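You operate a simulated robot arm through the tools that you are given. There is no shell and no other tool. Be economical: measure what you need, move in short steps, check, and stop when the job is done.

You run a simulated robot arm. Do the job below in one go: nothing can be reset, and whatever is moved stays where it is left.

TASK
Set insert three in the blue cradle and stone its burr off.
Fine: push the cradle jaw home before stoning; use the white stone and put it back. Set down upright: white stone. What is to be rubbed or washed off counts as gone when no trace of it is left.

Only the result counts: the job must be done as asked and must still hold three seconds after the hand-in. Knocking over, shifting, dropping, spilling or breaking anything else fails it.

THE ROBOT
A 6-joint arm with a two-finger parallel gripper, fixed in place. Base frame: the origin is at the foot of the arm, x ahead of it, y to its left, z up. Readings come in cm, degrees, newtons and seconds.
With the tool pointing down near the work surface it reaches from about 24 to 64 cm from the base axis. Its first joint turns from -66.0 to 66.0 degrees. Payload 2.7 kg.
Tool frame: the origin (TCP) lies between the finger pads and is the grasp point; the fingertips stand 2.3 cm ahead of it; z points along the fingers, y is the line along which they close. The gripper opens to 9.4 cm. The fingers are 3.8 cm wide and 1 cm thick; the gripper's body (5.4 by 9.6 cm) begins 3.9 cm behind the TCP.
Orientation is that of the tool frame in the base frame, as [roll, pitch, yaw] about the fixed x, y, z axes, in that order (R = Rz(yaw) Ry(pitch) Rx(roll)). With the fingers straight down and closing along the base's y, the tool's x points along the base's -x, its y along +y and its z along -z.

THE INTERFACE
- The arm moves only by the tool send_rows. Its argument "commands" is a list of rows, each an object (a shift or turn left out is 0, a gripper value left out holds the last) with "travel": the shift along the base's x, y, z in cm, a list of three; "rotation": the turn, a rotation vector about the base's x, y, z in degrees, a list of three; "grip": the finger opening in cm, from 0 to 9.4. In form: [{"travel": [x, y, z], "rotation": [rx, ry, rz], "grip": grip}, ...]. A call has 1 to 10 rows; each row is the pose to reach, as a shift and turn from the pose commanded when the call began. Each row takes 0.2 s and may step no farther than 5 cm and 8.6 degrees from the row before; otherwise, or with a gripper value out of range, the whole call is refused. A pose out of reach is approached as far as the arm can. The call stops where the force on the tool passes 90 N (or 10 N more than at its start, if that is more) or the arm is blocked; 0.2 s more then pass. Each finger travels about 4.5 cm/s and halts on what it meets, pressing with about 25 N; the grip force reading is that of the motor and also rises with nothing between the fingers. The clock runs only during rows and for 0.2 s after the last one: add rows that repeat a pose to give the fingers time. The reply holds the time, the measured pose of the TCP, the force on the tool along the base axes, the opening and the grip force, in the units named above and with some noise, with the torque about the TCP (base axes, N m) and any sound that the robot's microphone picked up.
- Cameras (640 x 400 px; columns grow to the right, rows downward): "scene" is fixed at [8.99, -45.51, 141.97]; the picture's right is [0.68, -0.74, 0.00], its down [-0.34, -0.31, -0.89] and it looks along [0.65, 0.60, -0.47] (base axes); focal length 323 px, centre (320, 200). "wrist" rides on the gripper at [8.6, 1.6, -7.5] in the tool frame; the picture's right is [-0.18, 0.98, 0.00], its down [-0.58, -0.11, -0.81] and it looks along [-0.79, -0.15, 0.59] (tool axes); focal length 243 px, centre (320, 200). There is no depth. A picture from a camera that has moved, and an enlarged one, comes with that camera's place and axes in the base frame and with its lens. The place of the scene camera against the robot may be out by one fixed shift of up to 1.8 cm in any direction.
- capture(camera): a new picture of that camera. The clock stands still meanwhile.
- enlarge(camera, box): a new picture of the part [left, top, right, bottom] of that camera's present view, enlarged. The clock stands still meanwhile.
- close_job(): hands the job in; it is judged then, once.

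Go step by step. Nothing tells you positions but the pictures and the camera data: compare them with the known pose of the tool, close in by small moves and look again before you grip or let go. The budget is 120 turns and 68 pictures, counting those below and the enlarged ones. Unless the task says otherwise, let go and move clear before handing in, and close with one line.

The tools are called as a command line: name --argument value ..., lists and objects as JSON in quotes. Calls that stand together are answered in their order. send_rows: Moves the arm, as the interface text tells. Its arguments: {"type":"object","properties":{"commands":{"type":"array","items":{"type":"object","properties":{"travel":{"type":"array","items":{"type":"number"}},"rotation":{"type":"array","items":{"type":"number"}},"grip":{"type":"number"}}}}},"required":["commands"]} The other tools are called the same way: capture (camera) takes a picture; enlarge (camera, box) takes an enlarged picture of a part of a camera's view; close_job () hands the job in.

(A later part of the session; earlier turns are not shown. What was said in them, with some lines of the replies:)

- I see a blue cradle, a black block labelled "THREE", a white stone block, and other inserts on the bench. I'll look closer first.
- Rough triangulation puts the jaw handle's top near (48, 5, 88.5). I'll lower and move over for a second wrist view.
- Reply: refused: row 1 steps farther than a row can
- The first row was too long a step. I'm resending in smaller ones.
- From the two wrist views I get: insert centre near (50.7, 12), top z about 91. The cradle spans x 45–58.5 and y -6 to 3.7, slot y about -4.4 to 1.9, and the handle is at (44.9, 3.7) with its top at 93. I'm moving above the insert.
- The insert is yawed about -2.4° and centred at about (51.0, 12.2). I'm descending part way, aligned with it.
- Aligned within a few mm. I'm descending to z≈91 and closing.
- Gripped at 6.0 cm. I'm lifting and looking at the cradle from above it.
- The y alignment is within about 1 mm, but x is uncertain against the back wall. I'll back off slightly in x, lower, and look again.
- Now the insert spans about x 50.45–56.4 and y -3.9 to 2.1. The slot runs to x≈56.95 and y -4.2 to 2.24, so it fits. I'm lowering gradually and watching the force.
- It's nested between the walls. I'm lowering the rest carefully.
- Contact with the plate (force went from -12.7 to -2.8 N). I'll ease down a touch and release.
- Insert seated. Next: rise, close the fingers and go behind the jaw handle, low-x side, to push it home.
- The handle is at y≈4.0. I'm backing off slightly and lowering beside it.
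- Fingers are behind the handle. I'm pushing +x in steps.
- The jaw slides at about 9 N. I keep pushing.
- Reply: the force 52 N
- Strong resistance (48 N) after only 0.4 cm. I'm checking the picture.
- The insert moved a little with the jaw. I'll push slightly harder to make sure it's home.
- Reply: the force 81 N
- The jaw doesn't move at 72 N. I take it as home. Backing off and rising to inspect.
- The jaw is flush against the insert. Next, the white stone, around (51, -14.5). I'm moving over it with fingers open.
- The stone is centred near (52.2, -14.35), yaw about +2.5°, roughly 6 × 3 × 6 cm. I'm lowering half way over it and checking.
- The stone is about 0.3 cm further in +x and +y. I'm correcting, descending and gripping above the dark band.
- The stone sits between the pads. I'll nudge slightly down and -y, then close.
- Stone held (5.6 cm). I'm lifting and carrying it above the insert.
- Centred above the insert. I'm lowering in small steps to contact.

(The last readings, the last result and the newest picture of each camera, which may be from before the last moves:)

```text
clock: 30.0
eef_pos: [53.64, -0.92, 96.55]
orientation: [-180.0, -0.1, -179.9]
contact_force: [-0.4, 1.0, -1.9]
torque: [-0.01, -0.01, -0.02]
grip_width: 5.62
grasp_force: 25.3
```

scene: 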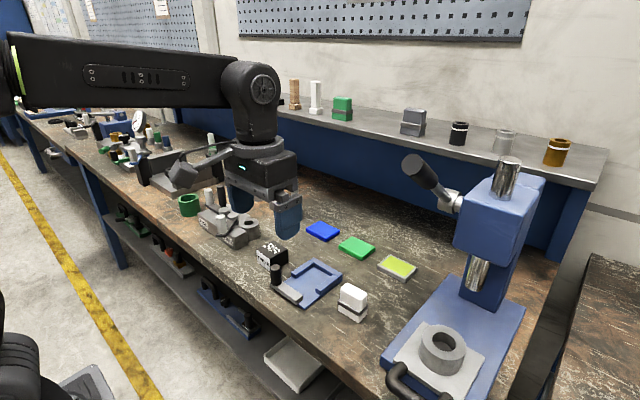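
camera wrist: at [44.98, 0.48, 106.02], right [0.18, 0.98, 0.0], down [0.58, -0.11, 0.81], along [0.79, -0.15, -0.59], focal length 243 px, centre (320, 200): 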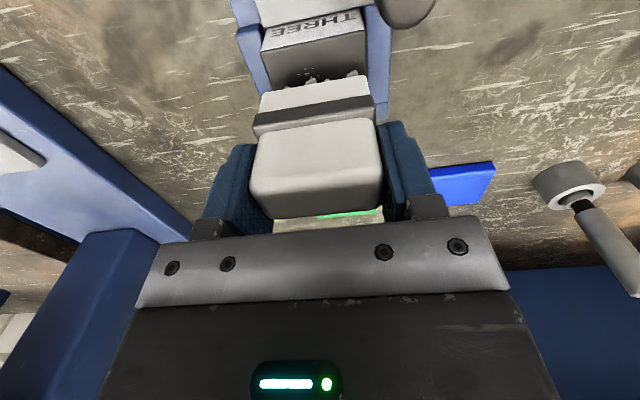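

send_rows --commands '[{"travel": [0, 0, -0.1]}, {"travel": [0, 0, -0.2]}, {"travel": [0, 0, -0.2]}]'

enlarge --camera "scene" --box '[280, 220, 350, 290]'

```text
clock: 30.8
eef_pos: [53.79, -0.94, 96.33]
orientation: [180.0, 0.0, 179.9]
contact_force: [0.1, 1.0, 1.3]
torque: [0.0, 0.06, -0.04]
grip_width: 5.56
grasp_force: 25.1
```

```text
5.71 times, centred on (315, 255) of scene
camera zoom: at [8.98, -45.5, 141.97], right [0.68, -0.74, 0.0], down [-0.34, -0.31, -0.89], along [0.65, 0.6, -0.47], focal length 1848 px, centre (349, -114)
```

zoom: 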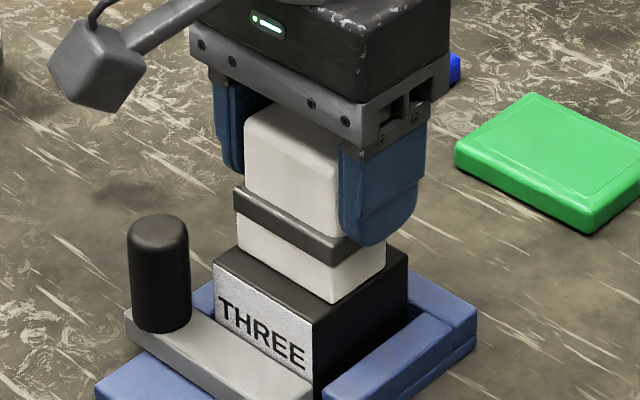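

Just touching (+1.3 N vs -2.7 N free). I'll press lightly and stroke along x.

send_rows --commands '[{"travel": [0, 0, -0.12]}, {"travel": [-0.7, 0, -0.12]}, {"travel": [-1.4, 0, -0.12]}, {"travel": [-0.7, 0, -0.12]}, {"travel": [0, 0, -0.12]}, {"travel": [0.7, 0, -0.12]}, {"travel": [1.4, 0, -0.12]}, {"travel": [0.7, 0, -0.12]}, {"travel": [0, 0, -0.12]}]'

```text
clock: 32.8
eef_pos: [53.82, -1.12, 96.38]
orientation: [-180.0, 0.3, -179.9]
contact_force: [8.2, -0.4, 17.0]
torque: [-0.02, -0.04, 0.03]
grip_width: 5.58
grasp_force: 25.2
```

Good contact (~20 N). More strokes, wider and shifted in y.

send_rows --commands '[{"travel": [-0.8, 0, 0]}, {"travel": [-1.6, 0, 0]}, {"travel": [-0.8, 0, 0]}, {"travel": [0, 0, 0]}, {"travel": [0.8, 0, 0]}, {"travel": [1.6, 0, 0]}, {"travel": [0.8, 0, 0]}, {"travel": [0, 0, 0]}, {"travel": [-0.8, 0, 0]}, {"travel": [-1.6, 0, 0]}]'

send_rows --commands '[{"travel": [0.8, 0, 0]}, {"travel": [1.6, 0, 0]}, {"travel": [2.4, 0, 0]}, {"travel": [3.2, 0, 0]}, {"travel": [2.4, 0, 0]}, {"travel": [1.6, 0, 0]}, {"travel": [0.8, 0, 0]}, {"travel": [0, 0, 0]}, {"travel": [0.8, 0, 0]}, {"travel": [1.6, 0, 0]}]'

send_rows --commands '[{"travel": [0, 0, 1.5]}, {"travel": [0, -2, 4]}, {"travel": [-1, -6, 5]}, {"travel": [-1, -9, 5]}, {"travel": [-1, -9, 5]}]'

enlarge --camera "scene" --box '[270, 220, 350, 300]'

capture --camera "wrist"

```text
clock: 35.0
eef_pos: [52.05, -1.02, 96.3]
orientation: [179.9, 0.0, -179.9]
contact_force: [-0.2, 0.1, -1.1]
torque: [0.04, -0.08, -0.01]
grip_width: 5.58
grasp_force: 24.6
```

```text
clock: 37.2
eef_pos: [53.7, -0.92, 96.24]
orientation: [179.9, 0.0, 180.0]
contact_force: [-0.2, 0.7, -1.6]
torque: [0.0, -0.01, 0.0]
grip_width: 5.6
grasp_force: 24.7
```

```text
clock: 38.4
eef_pos: [52.64, -10.03, 101.37]
orientation: [179.9, 0.1, 179.9]
contact_force: [0.2, 0.2, -1.8]
torque: [0.01, -0.03, -0.01]
grip_width: 5.57
grasp_force: 25.4
```

```text
5.00 times, centred on (310, 260) of scene
camera zoom: at [8.99, -45.51, 141.97], right [0.68, -0.74, 0.0], down [-0.34, -0.31, -0.89], along [0.65, 0.6, -0.47], focal length 1617 px, centre (370, -100)
```

zoom: 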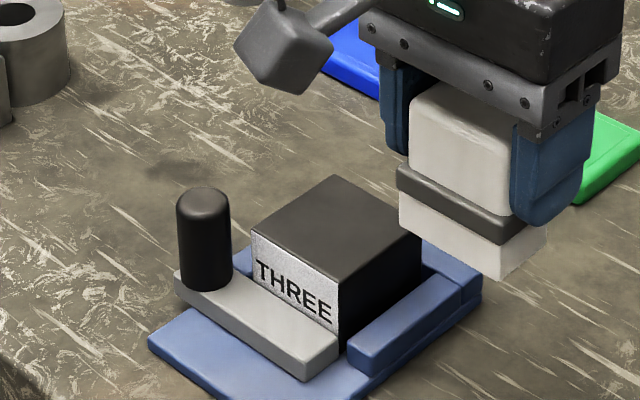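

```text
22 pictures are left
camera wrist: at [44.01, -8.56, 108.93], right [0.18, 0.98, 0.0], down [0.58, -0.11, 0.81], along [0.79, -0.15, -0.59], focal length 243 px, centre (320, 200)
```

wrist: 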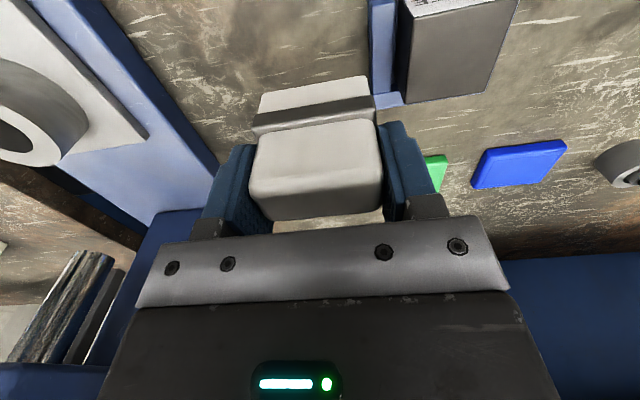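

The top face looks clean. I'll zoom to confirm no traces are left.

enlarge --camera "wrist" --box '[380, 0, 520, 110]'

enlarge --camera "scene" --box '[296, 250, 328, 280]'

```text
3.64 times, centred on (450, 55) of wrist
camera zoom: at [44.01, -8.56, 108.93], right [0.18, 0.98, 0.0], down [0.58, -0.11, 0.81], along [0.79, -0.15, -0.59], focal length 882 px, centre (-153, 727)
```

zoom: 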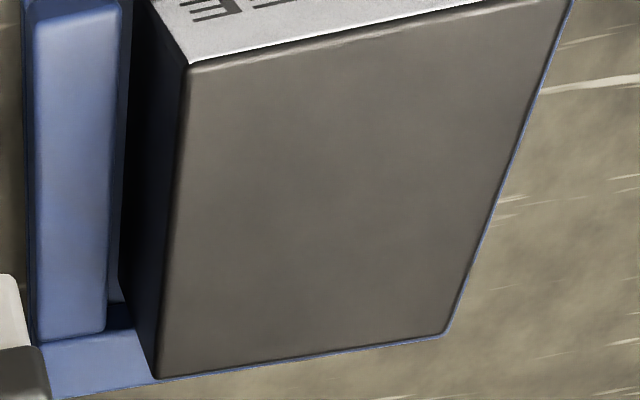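

```text
13.33 times, centred on (312, 265) of scene
camera zoom: at [8.99, -45.51, 141.97], right [0.68, -0.74, 0.0], down [-0.34, -0.31, -0.89], along [0.65, 0.6, -0.47], focal length 4311 px, centre (427, -667)
```

zoom: 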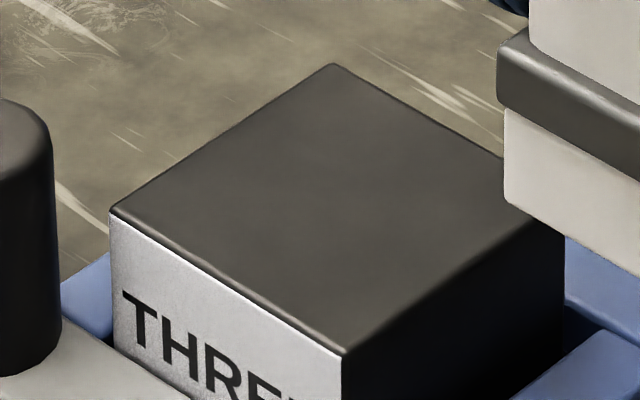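

Completely clean. Returning the stone to its original spot, stopping just above the bench.

send_rows --commands '[{"travel": [-0.3, -4.3, 0], "rotation": [0, 0, 2.5]}, {"travel": [-0.3, -4.3, -4], "rotation": [0, 0, 2.5]}, {"travel": [-0.3, -4.3, -8], "rotation": [0, 0, 2.5]}, {"travel": [-0.3, -4.3, -9.6], "rotation": [0, 0, 2.5]}, {"travel": [-0.3, -4.3, -9.6], "rotation": [0, 0, 2.5]}]'

enlarge --camera "scene" --box '[300, 220, 400, 330]'

```text
clock: 39.6
eef_pos: [52.26, -14.37, 91.8]
orientation: [-179.9, 0.0, -177.5]
contact_force: [0.1, 0.9, -2.3]
torque: [0.02, 0.0, 0.01]
grip_width: 5.59
grasp_force: 24.7
```

```text
3.64 times, centred on (350, 275) of scene
camera zoom: at [8.99, -45.51, 141.97], right [0.68, -0.74, 0.0], down [-0.34, -0.31, -0.89], along [0.65, 0.6, -0.47], focal length 1176 px, centre (211, -73)
```

zoom: 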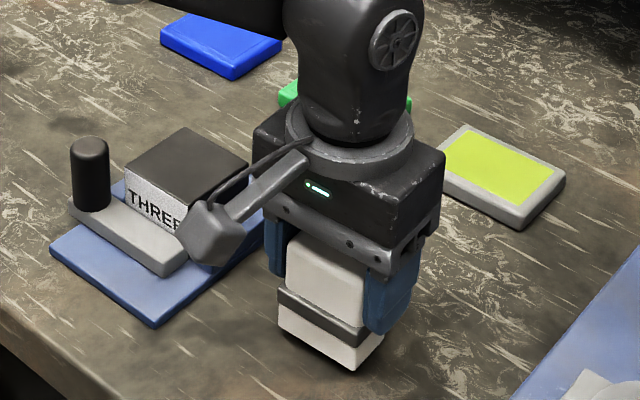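

send_rows --commands '[{"travel": [0, 0, -0.25]}, {"travel": [0, 0, -0.4]}, {"travel": [0, 0, -0.4]}]'

```text
clock: 40.4
eef_pos: [52.36, -14.28, 91.23]
orientation: [-180.0, 0.0, -177.5]
contact_force: [0.6, 0.5, -2.6]
torque: [0.04, -0.02, 0.03]
grip_width: 5.58
grasp_force: 25.3
```

send_rows --commands '[{"travel": [0, 0, -0.1]}, {"travel": [0, 0, -0.17]}, {"travel": [0, 0, -0.17]}]'

```text
clock: 41.2
eef_pos: [52.33, -14.32, 91.18]
orientation: [180.0, 0.1, -177.4]
contact_force: [-0.6, -0.3, -2.7]
torque: [0.03, -0.02, 0.01]
grip_width: 5.59
grasp_force: 25.2
```

send_rows --commands '[{"travel": [0, 0, -0.1]}, {"travel": [0, 0, -0.15]}, {"travel": [0, 0, -0.15]}]'

```text
clock: 42.0
eef_pos: [52.36, -14.33, 91.0]
orientation: [180.0, 0.0, -177.5]
contact_force: [0.3, -0.2, -2.3]
torque: [-0.03, 0.0, -0.02]
grip_width: 5.59
grasp_force: 25.7
```

send_rows --commands '[{"travel": [0, 0, -0.1]}, {"travel": [0, 0, -0.15]}, {"travel": [0, 0, -0.15]}]'

enlarge --camera "scene" --box '[320, 240, 390, 320]'

```text
clock: 42.8
eef_pos: [52.34, -14.35, 90.98]
orientation: [180.0, 0.1, -177.6]
contact_force: [-3.8, 1.8, 7.6]
torque: [0.22, 0.18, 0.04]
grip_width: 5.6
grasp_force: 24.4
```

```text
5.00 times, centred on (355, 280) of scene
camera zoom: at [8.97, -45.5, 141.97], right [0.68, -0.74, 0.0], down [-0.34, -0.31, -0.89], along [0.65, 0.6, -0.47], focal length 1617 px, centre (145, -200)
```

zoom: 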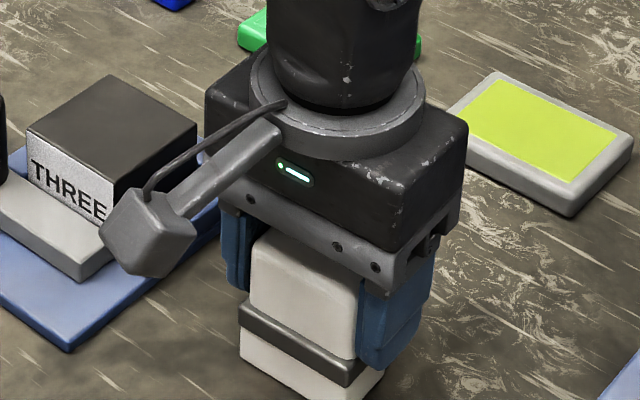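

On the bench (contact +7.6 N). Releasing gently and rising.

send_rows --commands '[{"travel": [0, 0, 0.05], "grip": 6.2}, {"travel": [0, 0, 0.05], "grip": 7.4}, {"travel": [0, 0, 0.05], "grip": 8.6}, {"travel": [0, 0, 0.05], "grip": 8.6}, {"travel": [0, 0, 3], "grip": 8.6}, {"travel": [0, 0, 7], "grip": 8.6}, {"travel": [-3, 0, 11], "grip": 8.6}, {"travel": [-7, 0, 13], "grip": 8.6}, {"travel": [-7, 0, 13], "grip": 8.6}]'

capture --camera "scene"

enlarge --camera "scene" --box '[250, 220, 410, 330]'

```text
clock: 44.8
eef_pos: [45.45, -14.29, 103.9]
orientation: [180.0, 0.0, -177.5]
contact_force: [0.2, -0.1, -0.3]
torque: [-0.02, 0.01, -0.03]
grip_width: 8.61
grasp_force: 0.0
```

```text
17 pictures are left
```

scene: 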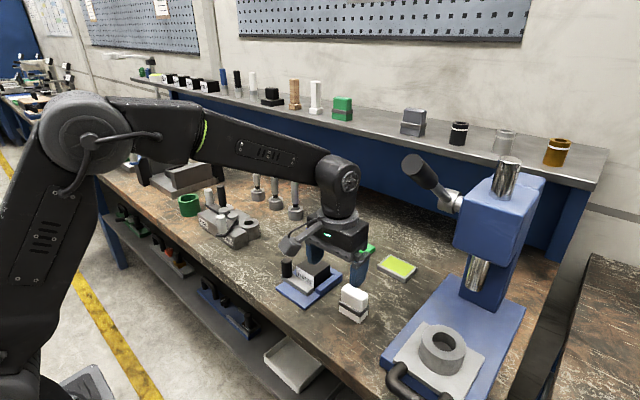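

```text
3.64 times, centred on (330, 275) of scene
camera zoom: at [8.98, -45.51, 141.97], right [0.68, -0.74, 0.0], down [-0.34, -0.31, -0.89], along [0.65, 0.6, -0.47], focal length 1176 px, centre (284, -73)
```

zoom: 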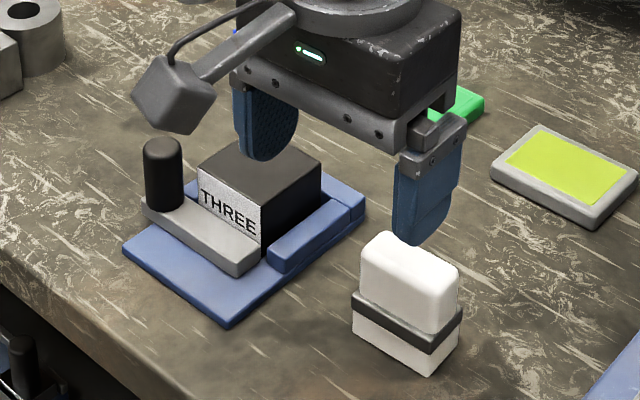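

The burr is gone, the jaw is home, and the white stone stands upright within a few mm of its original spot with the arm clear. I'm handing in.

close_job

```text
The job is handed in.
```

Insert three is in the blue cradle with the jaw pushed home. The burr is stoned off with no trace showing in close-up views, and the white stone is back upright in its place.
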